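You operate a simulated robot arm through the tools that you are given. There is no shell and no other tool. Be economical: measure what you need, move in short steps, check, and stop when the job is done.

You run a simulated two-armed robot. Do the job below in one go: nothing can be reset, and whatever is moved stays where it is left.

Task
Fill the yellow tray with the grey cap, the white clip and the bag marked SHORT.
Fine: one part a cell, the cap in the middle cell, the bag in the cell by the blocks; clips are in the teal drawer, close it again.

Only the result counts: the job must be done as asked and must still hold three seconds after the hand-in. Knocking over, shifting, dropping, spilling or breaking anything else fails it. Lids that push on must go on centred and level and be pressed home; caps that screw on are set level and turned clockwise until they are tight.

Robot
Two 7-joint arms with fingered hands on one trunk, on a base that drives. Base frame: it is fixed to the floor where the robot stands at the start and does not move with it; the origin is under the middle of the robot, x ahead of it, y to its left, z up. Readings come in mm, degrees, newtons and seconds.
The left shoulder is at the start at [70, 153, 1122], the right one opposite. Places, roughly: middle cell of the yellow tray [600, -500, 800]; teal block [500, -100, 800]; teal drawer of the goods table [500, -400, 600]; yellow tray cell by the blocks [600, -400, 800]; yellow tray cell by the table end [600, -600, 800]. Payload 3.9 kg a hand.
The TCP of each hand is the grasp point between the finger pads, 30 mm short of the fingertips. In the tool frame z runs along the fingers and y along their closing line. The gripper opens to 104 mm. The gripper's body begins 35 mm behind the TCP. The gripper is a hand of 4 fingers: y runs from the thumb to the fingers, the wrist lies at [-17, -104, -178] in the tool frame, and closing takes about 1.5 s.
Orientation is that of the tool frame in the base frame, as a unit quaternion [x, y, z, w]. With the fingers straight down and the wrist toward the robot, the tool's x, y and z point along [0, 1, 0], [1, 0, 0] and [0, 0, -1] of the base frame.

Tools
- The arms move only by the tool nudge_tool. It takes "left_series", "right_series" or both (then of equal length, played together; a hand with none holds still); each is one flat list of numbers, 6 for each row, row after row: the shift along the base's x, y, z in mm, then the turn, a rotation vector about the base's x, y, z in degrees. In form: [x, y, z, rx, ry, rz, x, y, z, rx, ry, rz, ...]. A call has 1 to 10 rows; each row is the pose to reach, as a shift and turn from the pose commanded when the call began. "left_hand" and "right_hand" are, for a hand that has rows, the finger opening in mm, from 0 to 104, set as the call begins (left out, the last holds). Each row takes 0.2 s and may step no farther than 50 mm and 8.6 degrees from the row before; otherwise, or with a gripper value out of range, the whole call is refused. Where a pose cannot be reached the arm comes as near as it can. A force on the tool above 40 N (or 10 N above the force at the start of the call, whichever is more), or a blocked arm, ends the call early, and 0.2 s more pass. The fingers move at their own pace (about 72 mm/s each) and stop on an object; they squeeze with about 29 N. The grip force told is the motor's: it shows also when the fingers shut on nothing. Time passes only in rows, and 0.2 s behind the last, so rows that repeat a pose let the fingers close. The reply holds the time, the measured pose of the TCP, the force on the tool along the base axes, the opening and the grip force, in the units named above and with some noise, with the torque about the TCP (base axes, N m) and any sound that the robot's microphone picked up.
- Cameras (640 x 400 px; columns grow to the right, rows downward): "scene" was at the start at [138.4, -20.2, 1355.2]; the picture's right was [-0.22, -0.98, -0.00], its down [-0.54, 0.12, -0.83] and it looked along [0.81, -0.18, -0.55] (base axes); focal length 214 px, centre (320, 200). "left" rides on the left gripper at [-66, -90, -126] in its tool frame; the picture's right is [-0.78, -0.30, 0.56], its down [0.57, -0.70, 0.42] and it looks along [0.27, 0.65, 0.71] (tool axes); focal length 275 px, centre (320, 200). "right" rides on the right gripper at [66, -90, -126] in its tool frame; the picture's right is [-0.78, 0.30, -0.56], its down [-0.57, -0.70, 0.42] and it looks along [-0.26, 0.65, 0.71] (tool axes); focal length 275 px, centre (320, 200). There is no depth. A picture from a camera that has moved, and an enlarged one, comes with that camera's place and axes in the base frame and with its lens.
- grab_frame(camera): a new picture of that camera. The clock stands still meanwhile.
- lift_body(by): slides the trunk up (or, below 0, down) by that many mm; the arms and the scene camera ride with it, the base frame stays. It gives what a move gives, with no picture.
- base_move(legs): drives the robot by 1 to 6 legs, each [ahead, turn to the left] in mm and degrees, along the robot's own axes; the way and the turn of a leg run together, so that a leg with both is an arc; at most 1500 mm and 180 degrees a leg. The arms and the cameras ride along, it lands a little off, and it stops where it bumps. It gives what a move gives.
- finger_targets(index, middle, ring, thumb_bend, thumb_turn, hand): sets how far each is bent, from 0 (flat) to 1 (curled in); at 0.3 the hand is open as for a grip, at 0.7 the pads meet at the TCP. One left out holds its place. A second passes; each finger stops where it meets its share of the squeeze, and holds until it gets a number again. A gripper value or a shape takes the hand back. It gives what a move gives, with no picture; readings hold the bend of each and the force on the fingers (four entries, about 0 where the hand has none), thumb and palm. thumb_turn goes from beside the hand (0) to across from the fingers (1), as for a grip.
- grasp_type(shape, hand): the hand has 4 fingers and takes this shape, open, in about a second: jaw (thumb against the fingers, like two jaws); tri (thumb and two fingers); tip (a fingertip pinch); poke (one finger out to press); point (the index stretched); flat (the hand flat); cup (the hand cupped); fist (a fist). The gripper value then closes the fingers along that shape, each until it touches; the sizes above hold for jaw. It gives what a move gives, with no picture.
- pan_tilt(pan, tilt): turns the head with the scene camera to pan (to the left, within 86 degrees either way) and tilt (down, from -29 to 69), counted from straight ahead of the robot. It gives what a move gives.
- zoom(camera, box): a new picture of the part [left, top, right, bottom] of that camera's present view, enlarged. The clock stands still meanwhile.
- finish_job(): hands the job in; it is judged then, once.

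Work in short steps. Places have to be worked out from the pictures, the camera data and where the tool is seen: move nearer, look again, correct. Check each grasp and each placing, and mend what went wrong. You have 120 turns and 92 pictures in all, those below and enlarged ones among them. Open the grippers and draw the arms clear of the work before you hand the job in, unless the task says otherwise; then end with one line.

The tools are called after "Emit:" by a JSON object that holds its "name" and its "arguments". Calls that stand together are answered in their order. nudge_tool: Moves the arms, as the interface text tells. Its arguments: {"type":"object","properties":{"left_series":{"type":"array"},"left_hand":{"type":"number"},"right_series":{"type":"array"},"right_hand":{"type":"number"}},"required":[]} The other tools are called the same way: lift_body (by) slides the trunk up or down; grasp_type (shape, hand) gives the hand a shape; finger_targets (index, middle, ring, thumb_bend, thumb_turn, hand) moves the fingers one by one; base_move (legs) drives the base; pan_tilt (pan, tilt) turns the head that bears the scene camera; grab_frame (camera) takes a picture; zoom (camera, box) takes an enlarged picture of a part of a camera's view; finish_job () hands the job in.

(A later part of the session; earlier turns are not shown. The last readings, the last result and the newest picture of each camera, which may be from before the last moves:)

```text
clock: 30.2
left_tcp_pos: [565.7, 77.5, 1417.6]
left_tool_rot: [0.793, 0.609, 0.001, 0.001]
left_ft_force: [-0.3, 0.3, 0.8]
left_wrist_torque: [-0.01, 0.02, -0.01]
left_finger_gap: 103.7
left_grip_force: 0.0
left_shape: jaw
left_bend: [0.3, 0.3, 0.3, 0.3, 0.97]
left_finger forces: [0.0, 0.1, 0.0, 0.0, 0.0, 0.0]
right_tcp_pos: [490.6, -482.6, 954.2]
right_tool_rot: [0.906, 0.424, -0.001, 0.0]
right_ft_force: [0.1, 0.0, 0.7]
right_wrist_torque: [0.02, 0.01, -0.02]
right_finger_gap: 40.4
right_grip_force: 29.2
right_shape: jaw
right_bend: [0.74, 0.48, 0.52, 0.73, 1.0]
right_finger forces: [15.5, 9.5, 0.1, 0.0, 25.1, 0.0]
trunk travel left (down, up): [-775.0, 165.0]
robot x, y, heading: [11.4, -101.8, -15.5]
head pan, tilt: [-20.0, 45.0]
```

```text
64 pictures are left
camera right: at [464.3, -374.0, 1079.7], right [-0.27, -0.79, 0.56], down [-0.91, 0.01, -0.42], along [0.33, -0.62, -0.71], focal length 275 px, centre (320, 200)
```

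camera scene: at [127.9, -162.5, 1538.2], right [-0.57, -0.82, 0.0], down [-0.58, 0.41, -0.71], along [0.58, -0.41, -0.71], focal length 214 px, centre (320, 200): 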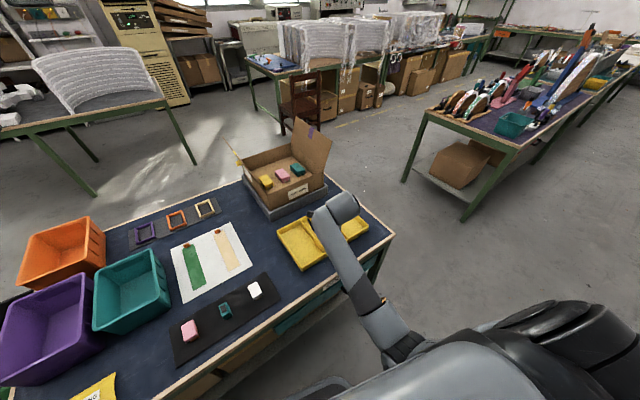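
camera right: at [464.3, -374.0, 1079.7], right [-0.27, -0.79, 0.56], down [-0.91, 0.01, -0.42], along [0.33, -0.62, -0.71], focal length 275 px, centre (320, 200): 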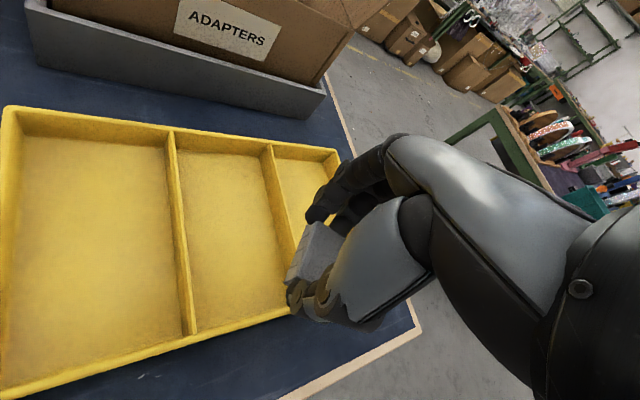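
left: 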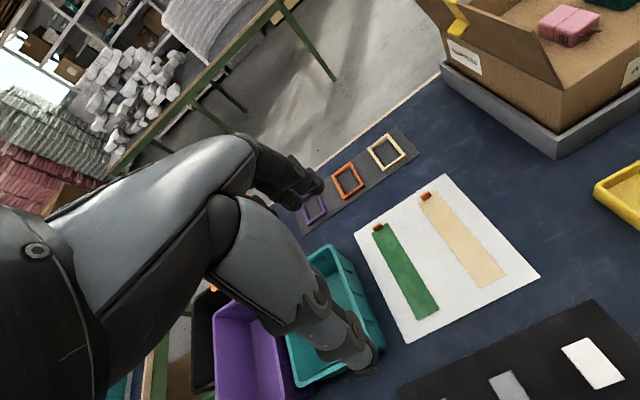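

From this view the middle cell spans y -424…-520, x 466…651, so its centre is about [558, -472]. I move over it and square the hand (+40°).

Emit:
{"name": "nudge_tool", "arguments": {"right_series": [14, 2, 0, 0, 0, 8, 28, 4, 0, 0, 0, 16, 42, 7, 0, 0, 0, 24, 56, 9, 0, 0, 0, 32, 68, 11, 0, 0, 0, 40, 68, 11, -35, 0, 0, 40]}}

Emit:
{"name": "grab_frame", "arguments": {"camera": "right"}}

Emit:
{"name": "zoom", "arguments": {"camera": "scene", "box": [250, 160, 410, 280]}}

```text
clock: 31.6
left_tcp_pos: [566.0, 77.0, 1418.8]
left_tool_rot: [0.793, 0.609, -0.001, 0.001]
left_ft_force: [-0.2, -1.1, 0.9]
left_wrist_torque: [0.03, 0.0, 0.01]
left_finger_gap: 103.6
left_grip_force: 0.0
left_shape: jaw
left_bend: [0.3, 0.3, 0.3, 0.3, 0.97]
left_finger forces: [0.0, 0.0, 0.0, 0.1, 0.0, 0.0]
right_tcp_pos: [559.1, -472.6, 918.9]
right_tool_rot: [0.707, 0.707, 0.0, -0.001]
right_ft_force: [-0.1, 0.1, 0.0]
right_wrist_torque: [-0.01, -0.08, -0.03]
right_finger_gap: 40.0
right_grip_force: 28.9
right_shape: jaw
right_bend: [0.74, 0.48, 0.52, 0.73, 1.0]
right_finger forces: [15.4, 9.7, 0.0, 0.0, 25.1, 0.1]
trunk travel left (down, up): [-775.0, 165.0]
robot x, y, heading: [9.5, -101.6, -15.2]
head pan, tilt: [-20.0, 45.0]
```

```text
63 pictures are left
camera right: at [468.7, -406.0, 1044.7], right [0.3, -0.78, 0.56], down [-0.7, -0.57, -0.42], along [0.65, -0.26, -0.71], focal length 275 px, centre (320, 200)
```

right: 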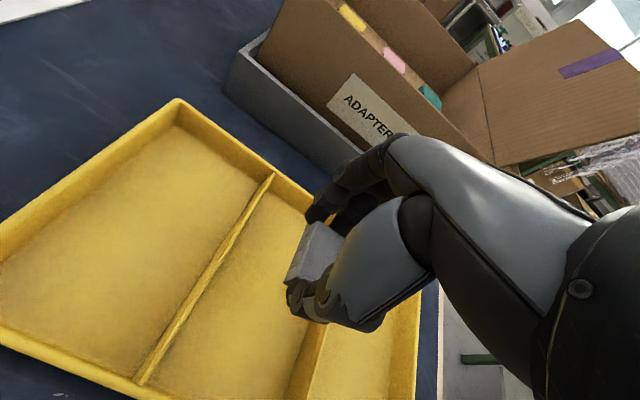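

```text
3.33 times, centred on (330, 220) of scene
camera zoom: at [127.2, -162.7, 1538.3], right [-0.57, -0.82, 0.0], down [-0.58, 0.41, -0.71], along [0.58, -0.41, -0.71], focal length 715 px, centre (287, 133)
```

zoom: 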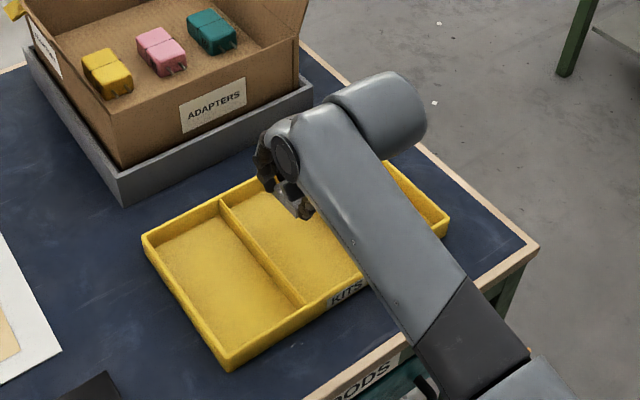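

The cap is centred in the middle cell (about [561, -468]). I lower it to near the floor.

Emit:
{"name": "nudge_tool", "arguments": {"right_series": [0, -2, -30, 0, 0, 0, 0, -2, -55, 0, 0, 0, 0, -2, -70, 0, 0, 0, 0, -2, -76, 0, 0, 0]}}

Emit:
{"name": "grab_frame", "arguments": {"camera": "right"}}

```text
clock: 32.6
left_tcp_pos: [566.0, 76.5, 1418.6]
left_tool_rot: [0.793, 0.609, 0.0, 0.0]
left_ft_force: [0.2, -1.1, 0.0]
left_wrist_torque: [-0.04, 0.01, 0.03]
left_finger_gap: 104.0
left_grip_force: 0.0
left_shape: jaw
left_bend: [0.3, 0.3, 0.3, 0.3, 0.97]
left_finger forces: [0.0, 0.0, 0.1, 0.0, 0.1, 0.0]
right_tcp_pos: [558.8, -474.8, 843.5]
right_tool_rot: [0.707, 0.707, -0.001, 0.0]
right_ft_force: [0.6, -0.8, -0.6]
right_wrist_torque: [0.0, -0.02, 0.03]
right_finger_gap: 40.3
right_grip_force: 28.9
right_shape: jaw
right_bend: [0.74, 0.48, 0.52, 0.73, 1.0]
right_finger forces: [15.6, 9.8, 0.0, 0.0, 25.2, 0.0]
trunk travel left (down, up): [-775.0, 165.0]
robot x, y, heading: [14.1, -103.4, -15.5]
head pan, tilt: [-20.0, 45.0]
```

```text
61 pictures are left
camera right: at [468.5, -407.7, 968.2], right [0.3, -0.78, 0.56], down [-0.7, -0.57, -0.42], along [0.65, -0.26, -0.71], focal length 275 px, centre (320, 200)
```

right: 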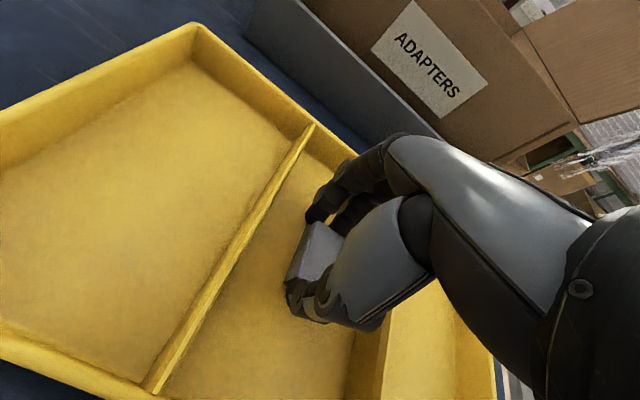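

No contact yet; I lower by small steps until I feel the floor.

Emit:
{"name": "nudge_tool", "arguments": {"right_series": [0, 0, -3, 0, 0, 0, 0, 0, -6, 0, 0, 0, 0, 0, -9, 0, 0, 0]}}

Emit:
{"name": "zoom", "arguments": {"camera": "right", "box": [220, 160, 420, 340]}}

```text
clock: 33.4
left_tcp_pos: [564.6, 77.9, 1419.0]
left_tool_rot: [0.793, 0.609, 0.0, 0.002]
left_ft_force: [0.6, -0.1, -0.2]
left_wrist_torque: [-0.02, 0.03, -0.03]
left_finger_gap: 103.5
left_grip_force: 0.1
left_shape: jaw
left_bend: [0.3, 0.3, 0.3, 0.3, 0.97]
left_finger forces: [0.0, 0.0, 0.0, 0.0, 0.1, 0.1]
right_tcp_pos: [558.7, -474.7, 837.1]
right_tool_rot: [0.706, 0.708, 0.001, 0.0]
right_ft_force: [1.3, -0.1, 4.5]
right_wrist_torque: [-0.06, -0.13, -0.04]
right_finger_gap: 40.2
right_grip_force: 29.2
right_shape: jaw
right_bend: [0.74, 0.48, 0.52, 0.73, 1.0]
right_finger forces: [15.9, 10.4, 0.0, 0.1, 25.5, 0.1]
trunk travel left (down, up): [-775.0, 165.0]
robot x, y, heading: [9.9, -100.2, -15.1]
head pan, tilt: [-20.0, 45.0]
```

```text
2.22 times, centred on (320, 250) of right
camera zoom: at [468.2, -407.1, 961.4], right [0.3, -0.78, 0.56], down [-0.7, -0.57, -0.43], along [0.65, -0.26, -0.71], focal length 612 px, centre (320, 89)
```

zoom: 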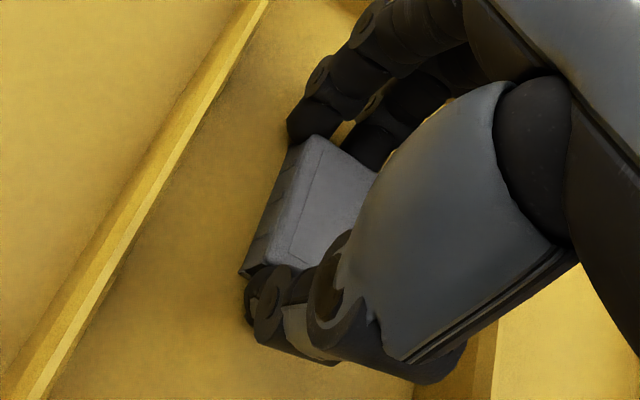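

Contact felt (4.5 N up) at TCP z 837. I open the fingers modestly and rise.

Emit:
{"name": "nudge_tool", "arguments": {"right_series": [0, 0, 1, 0, 0, 0, 0, 0, 1, 0, 0, 0, 0, 0, 1, 0, 0, 0, 0, 0, 2, 0, 0, 0], "right_hand": 75}}

Emit:
{"name": "nudge_tool", "arguments": {"right_series": [0, 0, 20, 0, 0, 0, 0, 0, 55, 0, 0, 0, 0, 0, 95, 0, 0, 0, 0, 0, 140, 0, 0, 0]}}

Emit:
{"name": "grab_frame", "arguments": {"camera": "right"}}

```text
clock: 34.4
left_tcp_pos: [565.9, 76.5, 1417.9]
left_tool_rot: [0.793, 0.609, 0.0, 0.0]
left_ft_force: [0.6, -0.2, -0.9]
left_wrist_torque: [0.03, 0.03, 0.0]
left_finger_gap: 104.0
left_grip_force: 0.1
left_shape: jaw
left_bend: [0.3, 0.3, 0.3, 0.3, 0.97]
left_finger forces: [0.0, 0.0, 0.0, 0.0, 0.0, 0.0]
right_tcp_pos: [559.7, -475.0, 836.6]
right_tool_rot: [0.706, 0.708, 0.001, -0.002]
right_ft_force: [-0.4, 0.4, -1.4]
right_wrist_torque: [-0.02, 0.02, -0.03]
right_finger_gap: 74.6
right_grip_force: 0.0
right_shape: jaw
right_bend: [0.27, 0.36, 0.33, 0.55, 0.99]
right_finger forces: [0.0, 0.1, 0.1, 0.0, 0.0, 0.0]
trunk travel left (down, up): [-775.0, 165.0]
robot x, y, heading: [9.4, -101.0, -15.0]
head pan, tilt: [-20.0, 45.0]
```

```text
clock: 35.4
left_tcp_pos: [565.0, 77.4, 1418.0]
left_tool_rot: [0.793, 0.609, 0.0, 0.001]
left_ft_force: [0.2, 0.0, 0.5]
left_wrist_torque: [-0.02, 0.04, 0.0]
left_finger_gap: 103.6
left_grip_force: 0.1
left_shape: jaw
left_bend: [0.3, 0.3, 0.3, 0.3, 0.97]
left_finger forces: [0.1, 0.0, 0.1, 0.0, 0.0, 0.1]
right_tcp_pos: [559.2, -473.2, 977.6]
right_tool_rot: [0.706, 0.708, 0.0, -0.001]
right_ft_force: [-0.5, 0.5, 0.1]
right_wrist_torque: [0.01, 0.01, -0.03]
right_finger_gap: 74.9
right_grip_force: 0.1
right_shape: jaw
right_bend: [0.27, 0.36, 0.33, 0.55, 0.99]
right_finger forces: [0.0, 0.0, 0.1, 0.1, 0.0, 0.0]
trunk travel left (down, up): [-775.0, 165.0]
robot x, y, heading: [11.8, -101.5, -15.1]
head pan, tilt: [-20.0, 45.0]
```

```text
59 pictures are left
camera right: at [468.9, -406.0, 1102.3], right [0.3, -0.78, 0.56], down [-0.7, -0.57, -0.42], along [0.65, -0.26, -0.72], focal length 275 px, centre (320, 200)
```

right: 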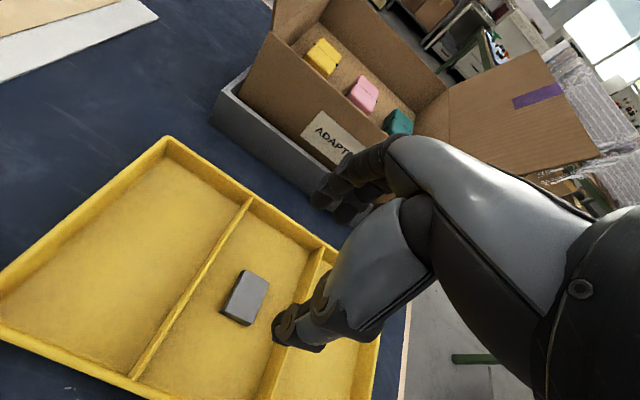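

The cap lies flat in the middle cell. Next is the drawer: I raise the hand and back the robot off to about (-300, -250) facing the table, giving the drawer room to open.

Emit:
{"name": "nudge_tool", "arguments": {"right_series": [-10, 0, 40, 0, 0, 0, -20, 0, 80, 0, 0, 0]}}

Emit:
{"name": "base_move", "arguments": {"legs": [[-150, 0], [0, 63], [-250, 0], [0, -48]]}}

Emit:
{"name": "pan_tilt", "arguments": {"pan": -12, "tilt": 40}}

Emit:
{"name": "grab_frame", "arguments": {"camera": "scene"}}

```text
clock: 36.0
left_tcp_pos: [564.1, 76.9, 1418.7]
left_tool_rot: [0.794, 0.608, 0.0, 0.001]
left_ft_force: [0.1, 0.9, -0.1]
left_wrist_torque: [-0.01, -0.04, 0.0]
left_finger_gap: 103.6
left_grip_force: 0.1
left_shape: jaw
left_bend: [0.3, 0.3, 0.3, 0.3, 0.97]
left_finger forces: [0.0, 0.1, 0.0, 0.0, 0.0, 0.0]
right_tcp_pos: [539.8, -473.3, 1058.5]
right_tool_rot: [0.706, 0.708, 0.0, 0.0]
right_ft_force: [-0.4, 0.4, 0.3]
right_wrist_torque: [-0.02, 0.01, 0.03]
right_finger_gap: 74.7
right_grip_force: 0.0
right_shape: jaw
right_bend: [0.27, 0.36, 0.33, 0.55, 0.99]
right_finger forces: [0.0, 0.0, 0.0, 0.1, 0.0, 0.1]
trunk travel left (down, up): [-775.0, 165.0]
robot x, y, heading: [10.4, -101.2, -15.1]
head pan, tilt: [-20.0, 45.0]
```

```text
clock: 43.8
left_tcp_pos: [186.8, 70.4, 1417.9]
left_tool_rot: [0.705, 0.709, 0.0, 0.001]
left_ft_force: [1.3, -0.2, 0.3]
left_wrist_torque: [0.03, 0.02, -0.02]
left_finger_gap: 103.8
left_grip_force: 0.0
left_shape: jaw
left_bend: [0.3, 0.3, 0.3, 0.3, 0.97]
left_finger forces: [0.0, 0.1, 0.0, 0.0, 0.0, 0.0]
right_tcp_pos: [308.2, -467.6, 1057.5]
right_tool_rot: [0.606, 0.796, -0.001, -0.001]
right_ft_force: [0.6, 0.3, -0.3]
right_wrist_torque: [-0.01, -0.02, 0.04]
right_finger_gap: 74.8
right_grip_force: 0.0
right_shape: jaw
right_bend: [0.27, 0.36, 0.33, 0.55, 0.99]
right_finger forces: [0.0, 0.0, 0.0, 0.0, 0.0, 0.0]
trunk travel left (down, up): [-775.0, 165.0]
robot x, y, heading: [-301.6, -253.3, 0.2]
head pan, tilt: [-20.0, 45.0]
```

```text
clock: 44.4
left_tcp_pos: [186.5, 68.6, 1418.8]
left_tool_rot: [0.705, 0.709, 0.0, 0.0]
left_ft_force: [-0.8, -0.4, -0.5]
left_wrist_torque: [-0.01, -0.03, 0.02]
left_finger_gap: 103.6
left_grip_force: 0.0
left_shape: jaw
left_bend: [0.3, 0.3, 0.3, 0.3, 0.97]
left_finger forces: [0.0, 0.0, 0.0, 0.1, 0.0, 0.0]
right_tcp_pos: [308.5, -467.9, 1057.5]
right_tool_rot: [0.606, 0.795, 0.0, -0.001]
right_ft_force: [0.2, 0.0, -0.1]
right_wrist_torque: [0.0, 0.05, 0.01]
right_finger_gap: 74.5
right_grip_force: 0.0
right_shape: jaw
right_bend: [0.27, 0.36, 0.33, 0.55, 0.99]
right_finger forces: [0.0, 0.1, 0.1, 0.1, 0.1, 0.0]
trunk travel left (down, up): [-775.0, 165.0]
robot x, y, heading: [-299.6, -250.9, 0.2]
head pan, tilt: [-12.0, 40.0]
```

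```text
58 pictures are left
camera scene: at [-165.3, -268.0, 1545.5], right [-0.2, -0.98, 0.0], down [-0.63, 0.13, -0.77], along [0.75, -0.16, -0.64], focal length 214 px, centre (320, 200)
```

scene: 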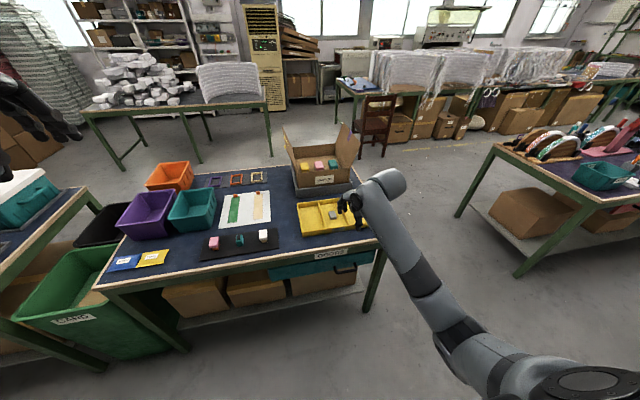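

Positioned well. I zoom on the drawer and handle.

Emit:
{"name": "zoom", "arguments": {"camera": "scene", "box": [250, 220, 410, 320]}}

Emit:
{"name": "lift_body", "arguments": {"by": -160}}

Emit:
{"name": "grab_frame", "arguments": {"camera": "right"}}

Emit:
{"name": "zoom", "arguments": {"camera": "scene", "box": [250, 200, 410, 300]}}

```text
4.00 times, centred on (330, 270) of scene
camera zoom: at [-165.3, -268.0, 1545.5], right [-0.2, -0.98, 0.0], down [-0.63, 0.13, -0.77], along [0.75, -0.16, -0.64], focal length 858 px, centre (280, -80)
```

zoom: 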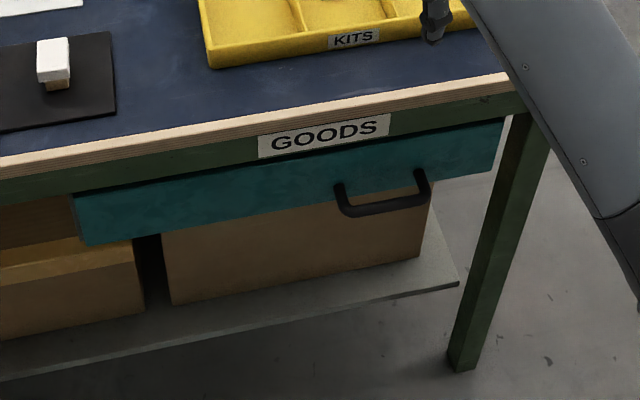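

```text
clock: 46.3
left_tcp_pos: [186.8, 68.6, 1259.2]
left_tool_rot: [0.705, 0.709, 0.001, 0.001]
left_ft_force: [0.5, 0.8, -0.1]
left_wrist_torque: [-0.03, -0.03, -0.02]
left_finger_gap: 103.7
left_grip_force: 0.1
left_shape: jaw
left_bend: [0.3, 0.3, 0.3, 0.3, 0.97]
left_finger forces: [0.0, 0.0, 0.1, 0.0, 0.0, 0.0]
right_tcp_pos: [308.7, -468.4, 897.4]
right_tool_rot: [0.605, 0.796, 0.001, -0.001]
right_ft_force: [-0.8, 0.0, 0.1]
right_wrist_torque: [-0.01, 0.01, -0.03]
right_finger_gap: 74.5
right_grip_force: 0.1
right_shape: jaw
right_bend: [0.27, 0.36, 0.33, 0.55, 0.99]
right_finger forces: [0.1, 0.0, 0.1, 0.0, 0.1, 0.0]
trunk travel left (down, up): [-615.0, 325.0]
robot x, y, heading: [-300.4, -247.7, 0.3]
head pan, tilt: [-12.0, 40.0]
```

```text
56 pictures are left
camera right: at [203.7, -427.4, 1022.9], right [0.49, -0.67, 0.56], down [-0.52, -0.74, -0.42], along [0.69, -0.08, -0.71], focal length 275 px, centre (320, 200)
```

right: 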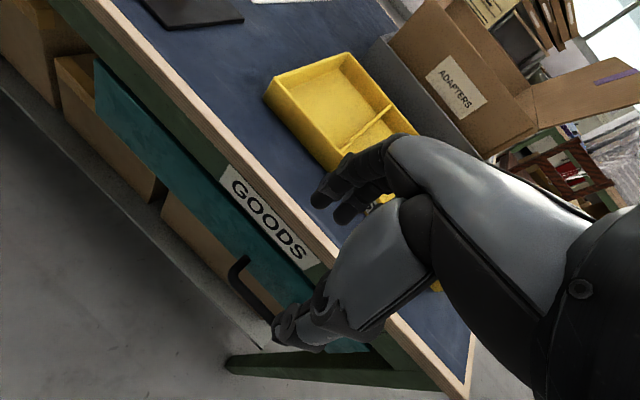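

```text
4.00 times, centred on (330, 250) of scene
camera zoom: at [-165.5, -267.9, 1385.6], right [-0.2, -0.98, 0.0], down [-0.63, 0.13, -0.77], along [0.75, -0.16, -0.64], focal length 858 px, centre (280, 0)
```

zoom: 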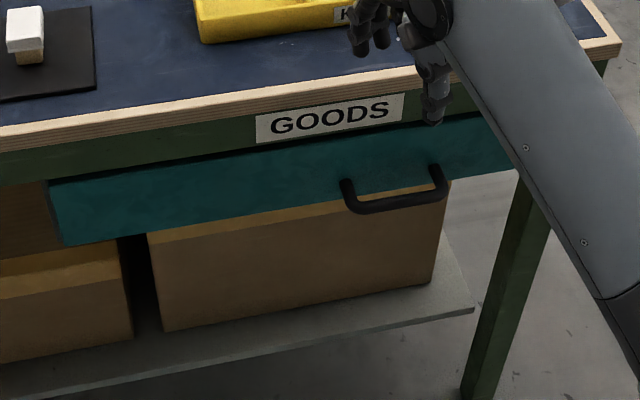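

The handle bar is at about x 342, y -453…-548, z 658, about 40 mm proud of the drawer face. I square the hand's yaw and move it in front of the table edge, above the handle.

Emit:
{"name": "nudge_tool", "arguments": {"right_series": [-10, -10, -15, 0, 0, -8, -20, -20, -35, 0, 0, -15, -25, -32, -60, 0, 0, -15, -25, -32, -90, 0, 0, -15], "right_hand": 60}}

Emit:
{"name": "nudge_tool", "arguments": {"right_series": [0, 0, 0, 0, -8, 0, 0, 0, 0, 0, -16, 0, 0, 0, 0, 0, -24, 0, 0, 0, 0, 0, -32, 0, 0, 0, 0, 0, -36, 0]}}

Emit:
{"name": "grab_frame", "arguments": {"camera": "right"}}

Emit:
{"name": "zoom", "arguments": {"camera": "scene", "box": [250, 200, 410, 300]}}

```text
clock: 47.3
left_tcp_pos: [187.4, 69.8, 1258.6]
left_tool_rot: [0.705, 0.709, 0.0, 0.001]
left_ft_force: [0.3, -0.6, -0.3]
left_wrist_torque: [-0.01, 0.01, 0.01]
left_finger_gap: 103.5
left_grip_force: 0.1
left_shape: jaw
left_bend: [0.3, 0.3, 0.3, 0.3, 0.97]
left_finger forces: [0.1, 0.1, 0.0, 0.0, 0.0, 0.1]
right_tcp_pos: [283.4, -499.5, 806.4]
right_tool_rot: [0.704, 0.71, 0.0, -0.001]
right_ft_force: [0.1, -0.4, 0.1]
right_wrist_torque: [0.0, 0.0, -0.01]
right_finger_gap: 60.2
right_grip_force: 0.0
right_shape: jaw
right_bend: [0.73, 0.41, 0.38, 0.64, 0.99]
right_finger forces: [0.0, 0.0, 0.0, 0.0, 0.1, 0.0]
trunk travel left (down, up): [-615.0, 325.0]
robot x, y, heading: [-298.1, -250.1, 0.4]
head pan, tilt: [-12.0, 40.0]
```

```text
clock: 48.5
left_tcp_pos: [187.2, 69.3, 1259.9]
left_tool_rot: [0.705, 0.709, 0.0, -0.001]
left_ft_force: [0.2, -0.5, 0.2]
left_wrist_torque: [-0.02, 0.0, 0.02]
left_finger_gap: 103.6
left_grip_force: 0.1
left_shape: jaw
left_bend: [0.3, 0.3, 0.3, 0.3, 0.97]
left_finger forces: [0.0, 0.1, 0.0, 0.0, 0.0, 0.0]
right_tcp_pos: [282.7, -501.0, 807.2]
right_tool_rot: [0.67, 0.676, 0.218, 0.219]
right_ft_force: [0.2, 0.6, 0.3]
right_wrist_torque: [-0.02, 0.0, -0.01]
right_finger_gap: 60.4
right_grip_force: 0.0
right_shape: jaw
right_bend: [0.73, 0.41, 0.38, 0.64, 0.99]
right_finger forces: [0.0, 0.1, 0.1, 0.0, 0.0, 0.1]
trunk travel left (down, up): [-615.0, 325.0]
robot x, y, heading: [-304.0, -250.8, 0.6]
head pan, tilt: [-12.0, 40.0]
```

```text
54 pictures are left
camera right: at [136.0, -433.7, 855.5], right [-0.08, -0.77, 0.63], down [-0.31, -0.58, -0.75], along [0.95, -0.26, -0.19], focal length 275 px, centre (320, 200)
```

right: 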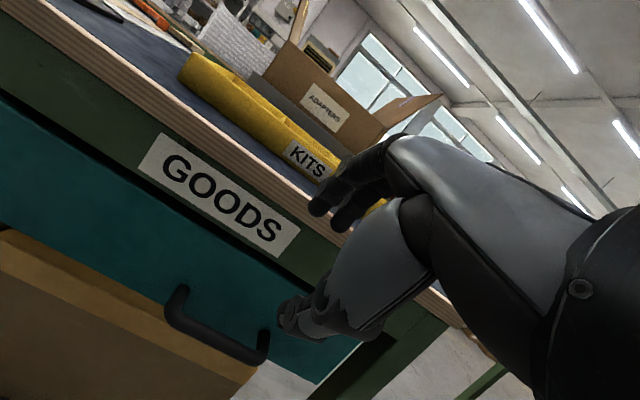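

```text
4.00 times, centred on (330, 250) of scene
camera zoom: at [-165.3, -267.7, 1385.5], right [-0.2, -0.98, 0.0], down [-0.63, 0.13, -0.77], along [0.75, -0.16, -0.64], focal length 858 px, centre (280, 0)
```

zoom: 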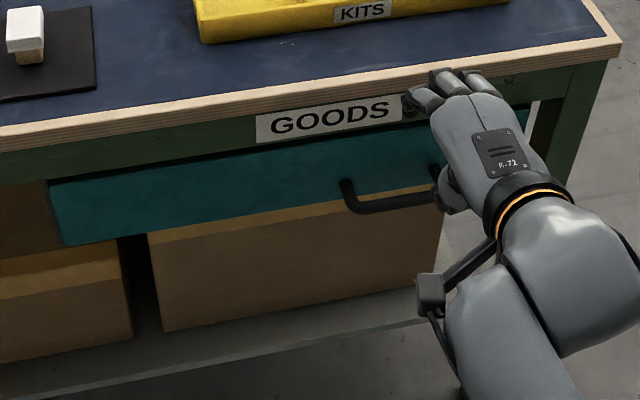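

Handle bar confirmed at x≈342, z≈658, centre y≈-502, drawer face x≈376. I reduce the tilt to 20°, close to 30 mm, and move just above the handle with fingertips over the gap.

Emit:
{"name": "nudge_tool", "arguments": {"right_series": [0, 0, -20, 0, 8, 0, 10, 0, -45, 0, 16, 0, 30, 0, -60, 0, 16, 0, 47, -1, -67, 0, 16, 0, 47, -1, -67, 0, 16, 0], "right_hand": 30}}

Emit:
{"name": "grab_frame", "arguments": {"camera": "right"}}

Emit:
{"name": "zoom", "arguments": {"camera": "scene", "box": [290, 200, 410, 280]}}

```text
clock: 49.7
left_tcp_pos: [186.5, 68.4, 1259.6]
left_tool_rot: [0.705, 0.709, 0.0, 0.0]
left_ft_force: [0.5, -0.5, 0.2]
left_wrist_torque: [0.03, -0.02, 0.0]
left_finger_gap: 103.7
left_grip_force: 0.1
left_shape: jaw
left_bend: [0.3, 0.3, 0.3, 0.3, 0.97]
left_finger forces: [0.1, 0.0, 0.0, 0.0, 0.0, 0.1]
right_tcp_pos: [330.2, -501.4, 741.5]
right_tool_rot: [0.694, 0.699, 0.123, 0.123]
right_ft_force: [-0.1, 0.4, -0.1]
right_wrist_torque: [0.0, 0.0, 0.02]
right_finger_gap: 30.5
right_grip_force: 0.0
right_shape: jaw
right_bend: [0.74, 0.54, 0.52, 0.73, 1.0]
right_finger forces: [0.0, 0.1, 0.1, 0.1, 0.0, 0.0]
trunk travel left (down, up): [-615.0, 325.0]
robot x, y, heading: [-304.5, -251.0, 0.1]
head pan, tilt: [-12.0, 40.0]
```

```text
52 pictures are left
camera right: at [202.0, -434.8, 827.8], right [0.09, -0.77, 0.63], down [-0.51, -0.58, -0.64], along [0.85, -0.26, -0.45], focal length 275 px, centre (320, 200)
```

right: 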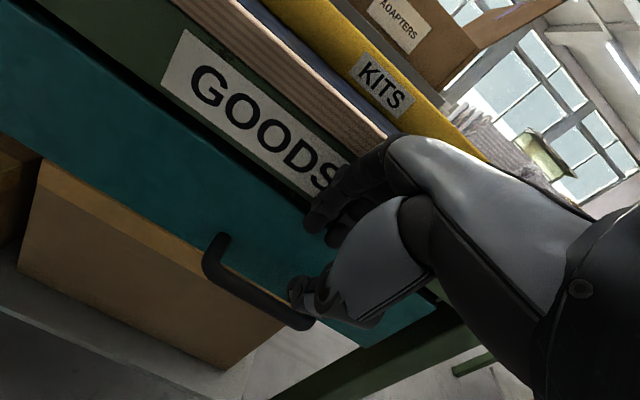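

```text
5.00 times, centred on (350, 240) of scene
camera zoom: at [-165.8, -267.9, 1385.6], right [-0.2, -0.98, 0.0], down [-0.63, 0.13, -0.77], along [0.75, -0.16, -0.64], focal length 1072 px, centre (170, 0)
```

zoom: 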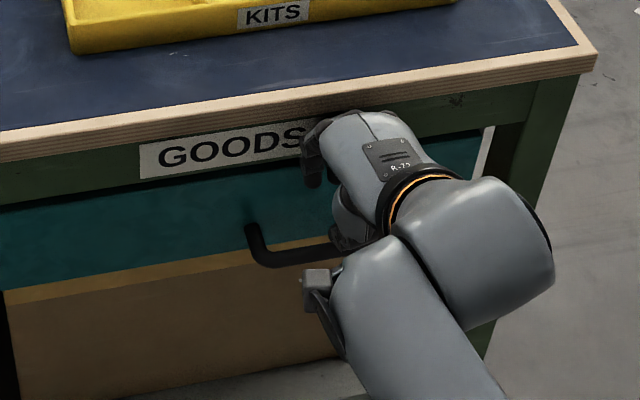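

I descend most of the way and check that fingers and thumb straddle the bar.

Emit:
{"name": "nudge_tool", "arguments": {"right_series": [0, 0, -20, 0, 0, 0, 0, 0, -40, 0, 0, 0, 0, 0, -50, 0, 0, 0], "right_hand": 34}}

Emit:
{"name": "zoom", "arguments": {"camera": "right", "box": [180, 120, 460, 360]}}

```text
clock: 50.5
left_tcp_pos: [187.2, 69.2, 1258.8]
left_tool_rot: [0.705, 0.709, 0.0, -0.001]
left_ft_force: [-0.4, -0.2, 0.4]
left_wrist_torque: [-0.01, -0.05, 0.03]
left_finger_gap: 103.4
left_grip_force: 0.0
left_shape: jaw
left_bend: [0.3, 0.3, 0.3, 0.3, 0.97]
left_finger forces: [0.1, 0.0, 0.0, 0.0, 0.0, 0.1]
right_tcp_pos: [331.6, -501.3, 691.4]
right_tool_rot: [0.693, 0.699, 0.123, 0.124]
right_ft_force: [0.0, 0.1, 0.6]
right_wrist_torque: [0.0, 0.0, 0.02]
right_finger_gap: 33.5
right_grip_force: 0.0
right_shape: jaw
right_bend: [0.74, 0.52, 0.5, 0.73, 1.0]
right_finger forces: [0.0, 0.0, 0.0, 0.0, 0.1, 0.0]
trunk travel left (down, up): [-615.0, 325.0]
robot x, y, heading: [-299.1, -249.4, 0.3]
head pan, tilt: [-12.0, 40.0]
```

```text
1.67 times, centred on (320, 240) of right
camera zoom: at [202.5, -434.8, 777.9], right [0.09, -0.77, 0.63], down [-0.51, -0.58, -0.64], along [0.86, -0.26, -0.45], focal length 459 px, centre (320, 133)
```

zoom: 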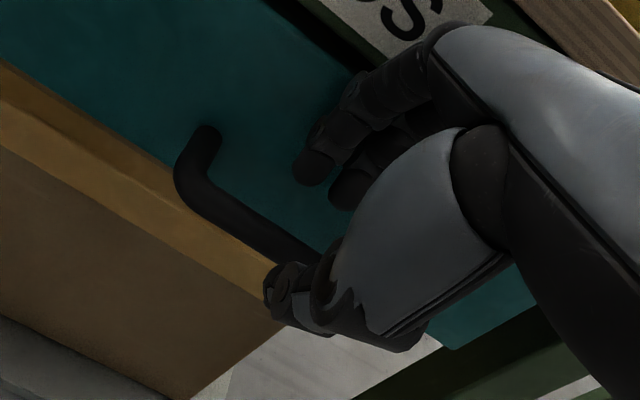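

Fingers are behind and thumb in front of the bar. I lower the last 25 mm and close.

Emit:
{"name": "nudge_tool", "arguments": {"right_series": [0, 0, -10, 0, 0, 0, 0, 0, -20, 0, 0, 0, 0, 0, -25, 0, 0, 0]}}

Emit:
{"name": "nudge_tool", "arguments": {"right_series": [0, 0, 0, 0, 0, 0, 0, 0, 0, 0, 0, 0, 0, 0, 0, 0, 0, 0, 0, 0, 0, 0, 0, 0], "right_hand": 5}}

Emit:
{"name": "zoom", "arguments": {"camera": "right", "box": [180, 120, 460, 360]}}

```text
clock: 51.3
left_tcp_pos: [187.4, 70.6, 1257.5]
left_tool_rot: [0.705, 0.709, 0.0, 0.0]
left_ft_force: [-0.2, 0.3, 1.0]
left_wrist_torque: [-0.03, -0.01, 0.03]
left_finger_gap: 103.7
left_grip_force: 0.0
left_shape: jaw
left_bend: [0.3, 0.3, 0.3, 0.3, 0.97]
left_finger forces: [0.1, 0.0, 0.1, 0.1, 0.0, 0.0]
right_tcp_pos: [331.0, -502.3, 664.7]
right_tool_rot: [0.694, 0.699, 0.123, 0.123]
right_ft_force: [-0.6, 0.1, -0.1]
right_wrist_torque: [-0.05, 0.01, 0.02]
right_finger_gap: 33.8
right_grip_force: 0.0
right_shape: jaw
right_bend: [0.74, 0.52, 0.5, 0.73, 1.0]
right_finger forces: [0.1, 0.1, 0.0, 0.1, 0.0, 0.0]
trunk travel left (down, up): [-615.0, 325.0]
robot x, y, heading: [-301.4, -250.5, 0.5]
head pan, tilt: [-12.0, 40.0]
```

```text
clock: 52.3
left_tcp_pos: [186.0, 69.3, 1260.0]
left_tool_rot: [0.705, 0.709, 0.0, 0.002]
left_ft_force: [-0.3, 0.0, -0.5]
left_wrist_torque: [0.02, -0.01, -0.01]
left_finger_gap: 103.7
left_grip_force: 0.0
left_shape: jaw
left_bend: [0.3, 0.3, 0.3, 0.3, 0.97]
left_finger forces: [0.0, 0.0, 0.0, 0.0, 0.0, 0.1]
right_tcp_pos: [330.7, -501.1, 668.2]
right_tool_rot: [0.693, 0.699, 0.124, 0.123]
right_ft_force: [2.4, -0.7, 10.5]
right_wrist_torque: [-0.1, -0.21, 0.09]
right_finger_gap: 8.0
right_grip_force: 29.0
right_shape: jaw
right_bend: [0.71, 0.64, 0.71, 0.73, 1.0]
right_finger forces: [17.8, 9.7, 4.2, 0.0, 24.9, 0.0]
trunk travel left (down, up): [-615.0, 325.0]
robot x, y, heading: [-302.7, -248.6, 0.3]
head pan, tilt: [-12.0, 40.0]
```

```text
1.67 times, centred on (320, 240) of right
camera zoom: at [202.4, -434.8, 753.9], right [0.09, -0.77, 0.63], down [-0.51, -0.58, -0.64], along [0.86, -0.26, -0.45], focal length 459 px, centre (320, 133)
```

zoom: 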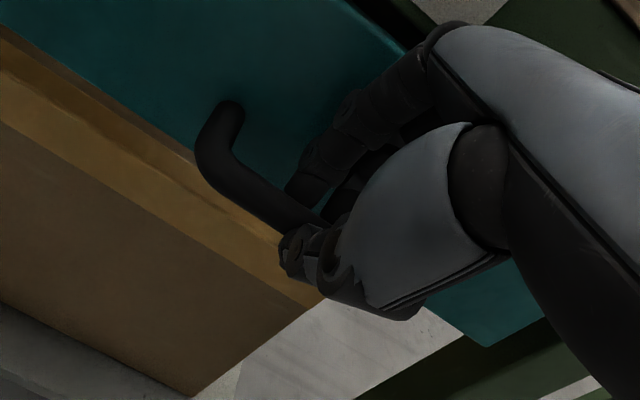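

The bar is gripped. I pull the drawer open, toward the robot.

Emit:
{"name": "nudge_tool", "arguments": {"right_series": [-10, 0, 0, 0, 0, 0, -25, 0, 0, 0, 0, 0, -45, 0, 0, 0, 0, 0, -65, 0, 0, 0, 0, 0, -85, 0, 0, 0, 0, 0, -105, 0, 0, 0, 0, 0, -125, 0, 0, 0, 0, 0, -145, 0, 0, 0, 0, 0, -165, 0, 0, 0, 0, 0, -180, 0, 0, 0, 0, 0]}}

Emit:
{"name": "grab_frame", "arguments": {"camera": "scene"}}

```text
clock: 54.5
left_tcp_pos: [185.3, 69.4, 1259.6]
left_tool_rot: [0.705, 0.709, 0.0, 0.001]
left_ft_force: [0.3, 0.0, 0.6]
left_wrist_torque: [-0.01, -0.01, -0.03]
left_finger_gap: 103.8
left_grip_force: 0.0
left_shape: jaw
left_bend: [0.3, 0.3, 0.3, 0.3, 0.97]
left_finger forces: [0.0, 0.0, 0.1, 0.0, 0.0, 0.1]
right_tcp_pos: [149.7, -501.0, 667.2]
right_tool_rot: [0.694, 0.698, 0.123, 0.123]
right_ft_force: [1.4, -3.3, 17.0]
right_wrist_torque: [-0.14, -0.22, -0.01]
right_finger_gap: 8.1
right_grip_force: 29.0
right_shape: jaw
right_bend: [0.71, 0.64, 0.71, 0.74, 1.0]
right_finger forces: [19.5, 10.7, 4.8, 0.0, 27.7, 0.0]
trunk travel left (down, up): [-615.0, 325.0]
robot x, y, heading: [-299.9, -250.2, 0.1]
head pan, tilt: [-12.0, 40.0]
```

```text
48 pictures are left
camera scene: at [-167.8, -267.3, 1385.8], right [-0.2, -0.98, 0.0], down [-0.63, 0.13, -0.77], along [0.75, -0.16, -0.64], focal length 214 px, centre (320, 200)
```

scene: 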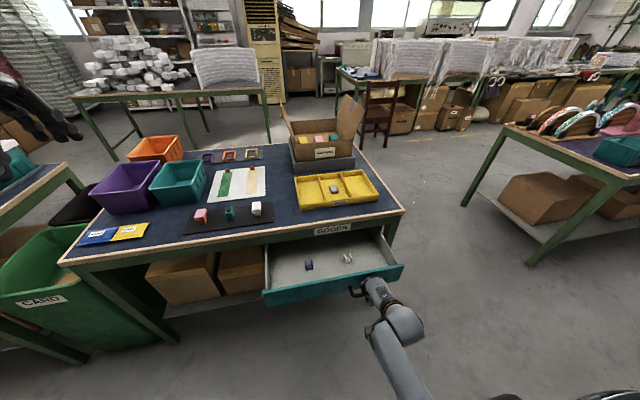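

The drawer is open and shows a blue and a white item. I zoom in on its contents.

Emit:
{"name": "zoom", "arguments": {"camera": "scene", "box": [255, 220, 415, 320]}}

```text
4.00 times, centred on (335, 270) of scene
camera zoom: at [-167.8, -267.3, 1385.8], right [-0.2, -0.98, 0.0], down [-0.63, 0.13, -0.77], along [0.75, -0.16, -0.64], focal length 858 px, centre (260, -80)
```

zoom: 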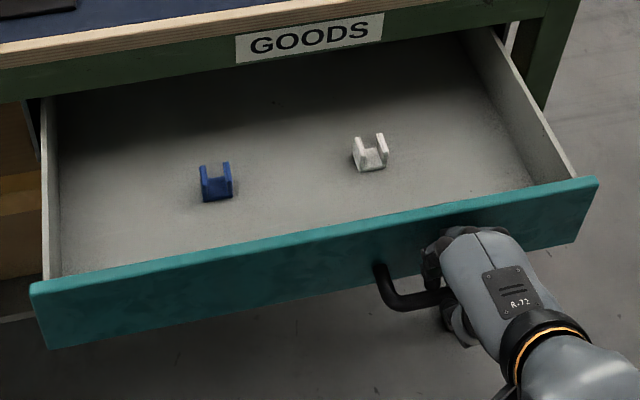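

The white clip is at about [310, -486, ~640]. I pull another 50 mm to have the clip well clear of the table edge.

Emit:
{"name": "nudge_tool", "arguments": {"right_series": [-15, 0, 0, 0, 0, 0, -30, 0, 0, 0, 0, 0, -50, 0, 0, 0, 0, 0]}}

Emit:
{"name": "zoom", "arguments": {"camera": "scene", "box": [255, 220, 415, 320]}}

```text
clock: 55.3
left_tcp_pos: [185.1, 69.3, 1259.1]
left_tool_rot: [0.705, 0.709, 0.0, 0.002]
left_ft_force: [0.2, 0.6, 0.5]
left_wrist_torque: [-0.01, -0.02, 0.02]
left_finger_gap: 103.7
left_grip_force: 0.0
left_shape: jaw
left_bend: [0.3, 0.3, 0.3, 0.3, 0.97]
left_finger forces: [0.1, 0.1, 0.0, 0.0, 0.1, 0.0]
right_tcp_pos: [98.5, -500.0, 666.6]
right_tool_rot: [0.694, 0.699, 0.122, 0.124]
right_ft_force: [1.9, -7.5, 20.5]
right_wrist_torque: [-0.24, -0.31, -0.02]
right_finger_gap: 8.8
right_grip_force: 28.9
right_shape: jaw
right_bend: [0.71, 0.64, 0.64, 0.74, 1.0]
right_finger forces: [20.7, 11.7, 4.7, 0.2, 27.8, 0.0]
trunk travel left (down, up): [-615.0, 325.0]
robot x, y, heading: [-301.4, -245.5, 0.2]
head pan, tilt: [-12.0, 40.0]
```

```text
4.00 times, centred on (335, 270) of scene
camera zoom: at [-168.6, -267.1, 1385.9], right [-0.2, -0.98, 0.0], down [-0.63, 0.13, -0.77], along [0.75, -0.16, -0.64], focal length 858 px, centre (260, -80)
```

zoom: 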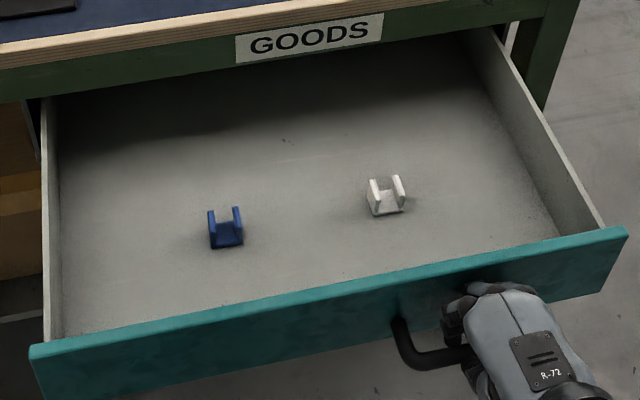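

Drawer is open by 230 mm; the clip is now at about [258, -487, 640]. I release the handle and rise.

Emit:
{"name": "nudge_tool", "arguments": {"right_series": [0, 0, 0, 0, 0, 0, 0, 0, 0, 0, 0, 0, 0, 0, 0, 0, 0, 0], "right_hand": 36}}

Emit:
{"name": "nudge_tool", "arguments": {"right_series": [0, 0, 25, 0, 0, 0, 0, 0, 60, 0, 0, 0, 0, 0, 105, 0, 0, 0, 0, 0, 150, 0, 0, 0]}}

Emit:
{"name": "nudge_tool", "arguments": {"right_series": [40, 2, 10, 0, 7, 0, 80, 5, 20, 0, 14, 0, 120, 8, 20, 0, 20, 0, 159, 14, 10, 0, 20, 0], "right_hand": 80}}

Emit:
{"name": "grab_frame", "arguments": {"camera": "right"}}

Emit:
{"name": "zoom", "arguments": {"camera": "scene", "box": [255, 220, 415, 320]}}

```text
clock: 56.1
left_tcp_pos: [186.1, 68.7, 1259.6]
left_tool_rot: [0.705, 0.709, 0.0, 0.0]
left_ft_force: [0.2, 0.1, 0.2]
left_wrist_torque: [-0.01, -0.01, 0.01]
left_finger_gap: 103.7
left_grip_force: 0.1
left_shape: jaw
left_bend: [0.3, 0.3, 0.3, 0.3, 0.97]
left_finger forces: [0.0, 0.0, 0.2, 0.0, 0.1, 0.0]
right_tcp_pos: [98.9, -499.2, 663.4]
right_tool_rot: [0.694, 0.699, 0.121, 0.121]
right_ft_force: [-3.1, 0.5, -1.0]
right_wrist_torque: [-0.01, -0.04, -0.01]
right_finger_gap: 35.0
right_grip_force: 0.0
right_shape: jaw
right_bend: [0.74, 0.53, 0.49, 0.73, 1.0]
right_finger forces: [0.1, 2.6, 0.0, 0.0, 0.0, 0.0]
trunk travel left (down, up): [-615.0, 325.0]
robot x, y, heading: [-303.3, -249.3, 0.2]
head pan, tilt: [-12.0, 40.0]
```

```text
clock: 57.1
left_tcp_pos: [185.5, 68.5, 1258.9]
left_tool_rot: [0.705, 0.709, 0.001, 0.0]
left_ft_force: [-1.2, -0.5, -0.1]
left_wrist_torque: [0.01, 0.0, 0.05]
left_finger_gap: 103.9
left_grip_force: 0.1
left_shape: jaw
left_bend: [0.3, 0.3, 0.3, 0.3, 0.97]
left_finger forces: [0.0, 0.1, 0.0, 0.0, 0.0, 0.1]
right_tcp_pos: [99.0, -501.8, 815.7]
right_tool_rot: [0.693, 0.7, 0.122, 0.122]
right_ft_force: [0.4, 0.0, 1.0]
right_wrist_torque: [-0.02, 0.0, 0.01]
right_finger_gap: 35.6
right_grip_force: 0.1
right_shape: jaw
right_bend: [0.74, 0.51, 0.49, 0.73, 1.0]
right_finger forces: [0.1, 0.0, 0.0, 0.1, 0.0, 0.0]
trunk travel left (down, up): [-615.0, 325.0]
robot x, y, heading: [-294.6, -251.1, 0.3]
head pan, tilt: [-12.0, 40.0]
```

```text
clock: 58.1
left_tcp_pos: [188.8, 69.0, 1257.5]
left_tool_rot: [0.705, 0.709, -0.001, 0.0]
left_ft_force: [0.2, -1.0, -1.2]
left_wrist_torque: [-0.02, 0.04, 0.01]
left_finger_gap: 103.6
left_grip_force: 0.2
left_shape: jaw
left_bend: [0.3, 0.3, 0.3, 0.3, 0.97]
left_finger forces: [0.0, 0.2, 0.0, 0.0, 0.0, 0.1]
right_tcp_pos: [259.8, -484.7, 824.5]
right_tool_rot: [0.705, 0.71, 0.0, -0.002]
right_ft_force: [0.2, 0.3, 0.7]
right_wrist_torque: [0.0, 0.03, -0.02]
right_finger_gap: 79.7
right_grip_force: 0.1
right_shape: jaw
right_bend: [0.27, 0.35, 0.32, 0.5, 0.98]
right_finger forces: [0.0, 0.0, 0.0, 0.0, 0.0, 0.0]
trunk travel left (down, up): [-615.0, 325.0]
robot x, y, heading: [-299.7, -250.3, 0.1]
head pan, tilt: [-12.0, 40.0]
```

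```text
45 pictures are left
camera right: at [170.3, -419.1, 950.4], right [0.3, -0.77, 0.55], down [-0.7, -0.58, -0.42], along [0.65, -0.26, -0.72], focal length 275 px, centre (320, 200)
```

right: 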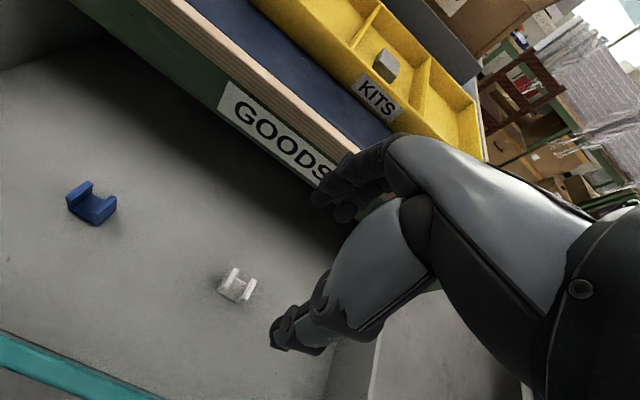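

```text
4.00 times, centred on (335, 270) of scene
camera zoom: at [-163.8, -267.7, 1385.4], right [-0.2, -0.98, 0.0], down [-0.63, 0.13, -0.77], along [0.75, -0.16, -0.64], focal length 858 px, centre (260, -80)
```

zoom: 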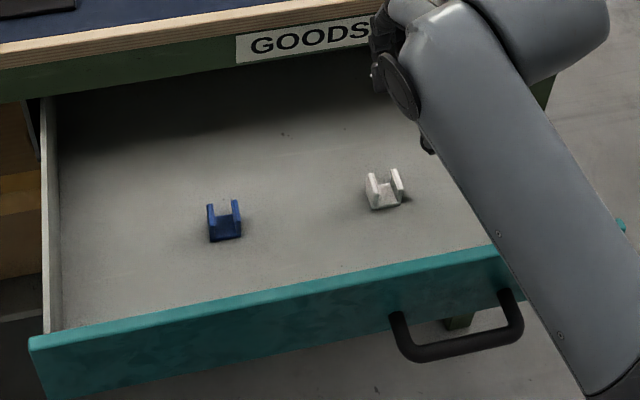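

Two views put the clip at about [275, -488], floor z ≈ 630. I lower to z 715 above it.

Emit:
{"name": "nudge_tool", "arguments": {"right_series": [5, -1, -40, 0, 0, 0, 10, -2, -80, 0, 0, 0, 15, -3, -110, 0, 0, 0]}}

Emit:
{"name": "grab_frame", "arguments": {"camera": "right"}}

```text
clock: 58.9
left_tcp_pos: [187.8, 68.9, 1258.2]
left_tool_rot: [0.705, 0.709, 0.0, 0.0]
left_ft_force: [0.1, 0.7, -0.1]
left_wrist_torque: [0.0, 0.0, -0.02]
left_finger_gap: 103.6
left_grip_force: 0.0
left_shape: jaw
left_bend: [0.3, 0.3, 0.3, 0.3, 0.97]
left_finger forces: [0.0, 0.0, 0.0, 0.0, 0.0, 0.1]
right_tcp_pos: [275.1, -489.0, 715.9]
right_tool_rot: [0.705, 0.71, 0.0, 0.0]
right_ft_force: [-0.2, 0.2, 0.4]
right_wrist_torque: [-0.02, -0.02, -0.02]
right_finger_gap: 79.4
right_grip_force: 0.0
right_shape: jaw
right_bend: [0.27, 0.35, 0.32, 0.5, 0.98]
right_finger forces: [0.1, 0.0, 0.0, 0.1, 0.0, 0.0]
trunk travel left (down, up): [-615.0, 325.0]
robot x, y, heading: [-295.9, -247.0, 0.6]
head pan, tilt: [-12.0, 40.0]
```

```text
43 pictures are left
camera right: at [183.5, -422.8, 840.4], right [0.3, -0.77, 0.56], down [-0.7, -0.58, -0.42], along [0.65, -0.26, -0.71], focal length 275 px, centre (320, 200)
```

right: 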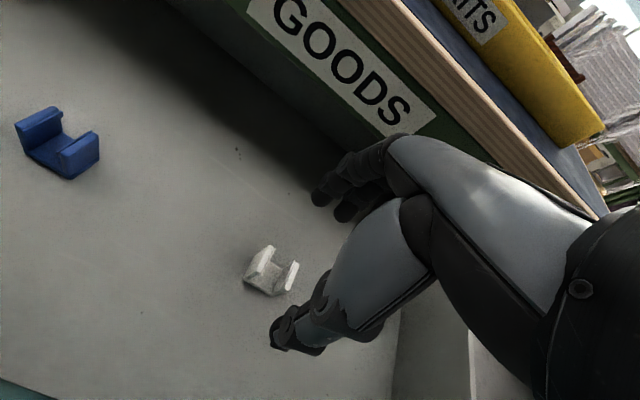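

Clip is at about [272, -486], standing open-side up. I lower so the fingertips surround it just above the floor.

Emit:
{"name": "nudge_tool", "arguments": {"right_series": [-2, 3, -25, 0, 0, 0, -3, 3, -42, 0, 0, 0, -3, 3, -49, 0, 0, 0], "right_hand": 60}}

Emit:
{"name": "zoom", "arguments": {"camera": "right", "box": [200, 140, 420, 360]}}

```text
clock: 59.7
left_tcp_pos: [186.9, 69.6, 1258.3]
left_tool_rot: [0.705, 0.709, 0.0, 0.0]
left_ft_force: [0.0, -0.8, -0.3]
left_wrist_torque: [0.02, -0.01, 0.0]
left_finger_gap: 103.5
left_grip_force: 0.1
left_shape: jaw
left_bend: [0.3, 0.3, 0.3, 0.3, 0.97]
left_finger forces: [0.0, 0.1, 0.1, 0.1, 0.0, 0.0]
right_tcp_pos: [270.9, -486.1, 667.0]
right_tool_rot: [0.705, 0.71, 0.001, 0.0]
right_ft_force: [0.7, 0.0, 0.1]
right_wrist_torque: [0.0, -0.01, 0.02]
right_finger_gap: 60.4
right_grip_force: 0.0
right_shape: jaw
right_bend: [0.73, 0.41, 0.38, 0.64, 0.99]
right_finger forces: [0.0, 0.0, 0.0, 0.1, 0.0, 0.0]
trunk travel left (down, up): [-615.0, 325.0]
robot x, y, heading: [-300.5, -247.3, 0.2]
head pan, tilt: [-12.0, 40.0]
```

```text
1.82 times, centred on (310, 250) of right
camera zoom: at [180.7, -421.0, 791.9], right [0.3, -0.77, 0.56], down [-0.7, -0.58, -0.42], along [0.65, -0.26, -0.71], focal length 500 px, centre (338, 109)
```

zoom: 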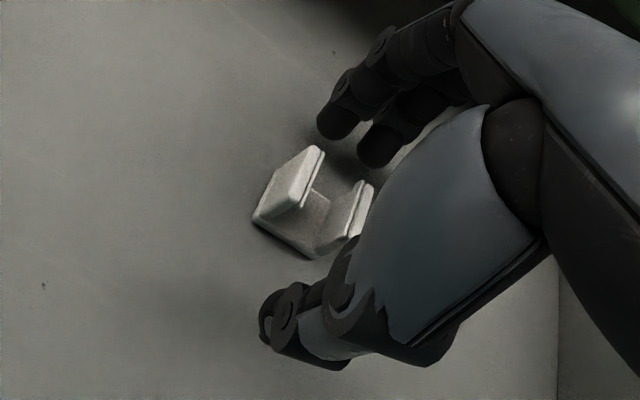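

The two fingers line up with the clip's walls and the thumb with its middle. I close.

Emit:
{"name": "nudge_tool", "arguments": {"right_series": [0, 0, 0, 0, 0, 0, 0, 0, 0, 0, 0, 0, 0, 0, 0, 0, 0, 0, 0, 0, 0, 0, 0, 0, 0, 0, 0, 0, 0, 0, 0, 0, 0, 0, 0, 0], "right_hand": 10}}

Emit:
{"name": "zoom", "arguments": {"camera": "right", "box": [200, 140, 420, 360]}}

```text
clock: 61.1
left_tcp_pos: [186.3, 69.2, 1257.9]
left_tool_rot: [0.705, 0.71, -0.001, 0.0]
left_ft_force: [0.9, 0.3, 0.2]
left_wrist_torque: [0.03, -0.01, 0.02]
left_finger_gap: 103.6
left_grip_force: 0.1
left_shape: jaw
left_bend: [0.3, 0.3, 0.3, 0.3, 0.97]
left_finger forces: [0.1, 0.0, 0.0, 0.0, 0.0, 0.1]
right_tcp_pos: [272.3, -486.8, 665.9]
right_tool_rot: [0.704, 0.71, 0.0, -0.001]
right_ft_force: [-0.3, 0.3, 0.7]
right_wrist_torque: [-0.02, 0.03, -0.01]
right_finger_gap: 2.5
right_grip_force: 28.6
right_shape: jaw
right_bend: [0.7, 0.73, 0.7, 0.76, 1.0]
right_finger forces: [0.0, 0.0, 0.0, 0.1, 0.0, 0.0]
trunk travel left (down, up): [-615.0, 325.0]
robot x, y, heading: [-298.1, -251.6, 0.3]
head pan, tilt: [-12.0, 40.0]
```

```text
1.82 times, centred on (310, 250) of right
camera zoom: at [180.7, -421.0, 792.0], right [0.3, -0.77, 0.56], down [-0.7, -0.58, -0.42], along [0.65, -0.26, -0.71], focal length 500 px, centre (338, 109)
```

zoom: 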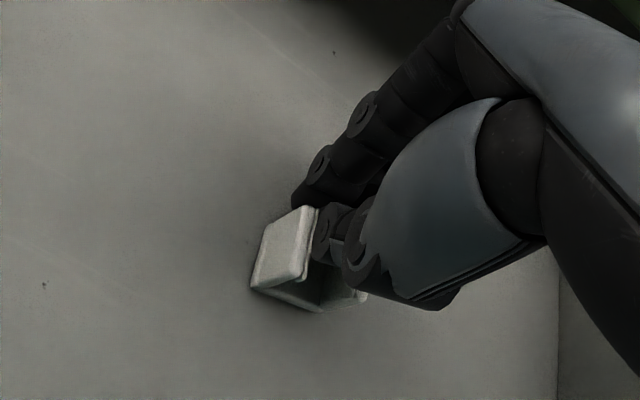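

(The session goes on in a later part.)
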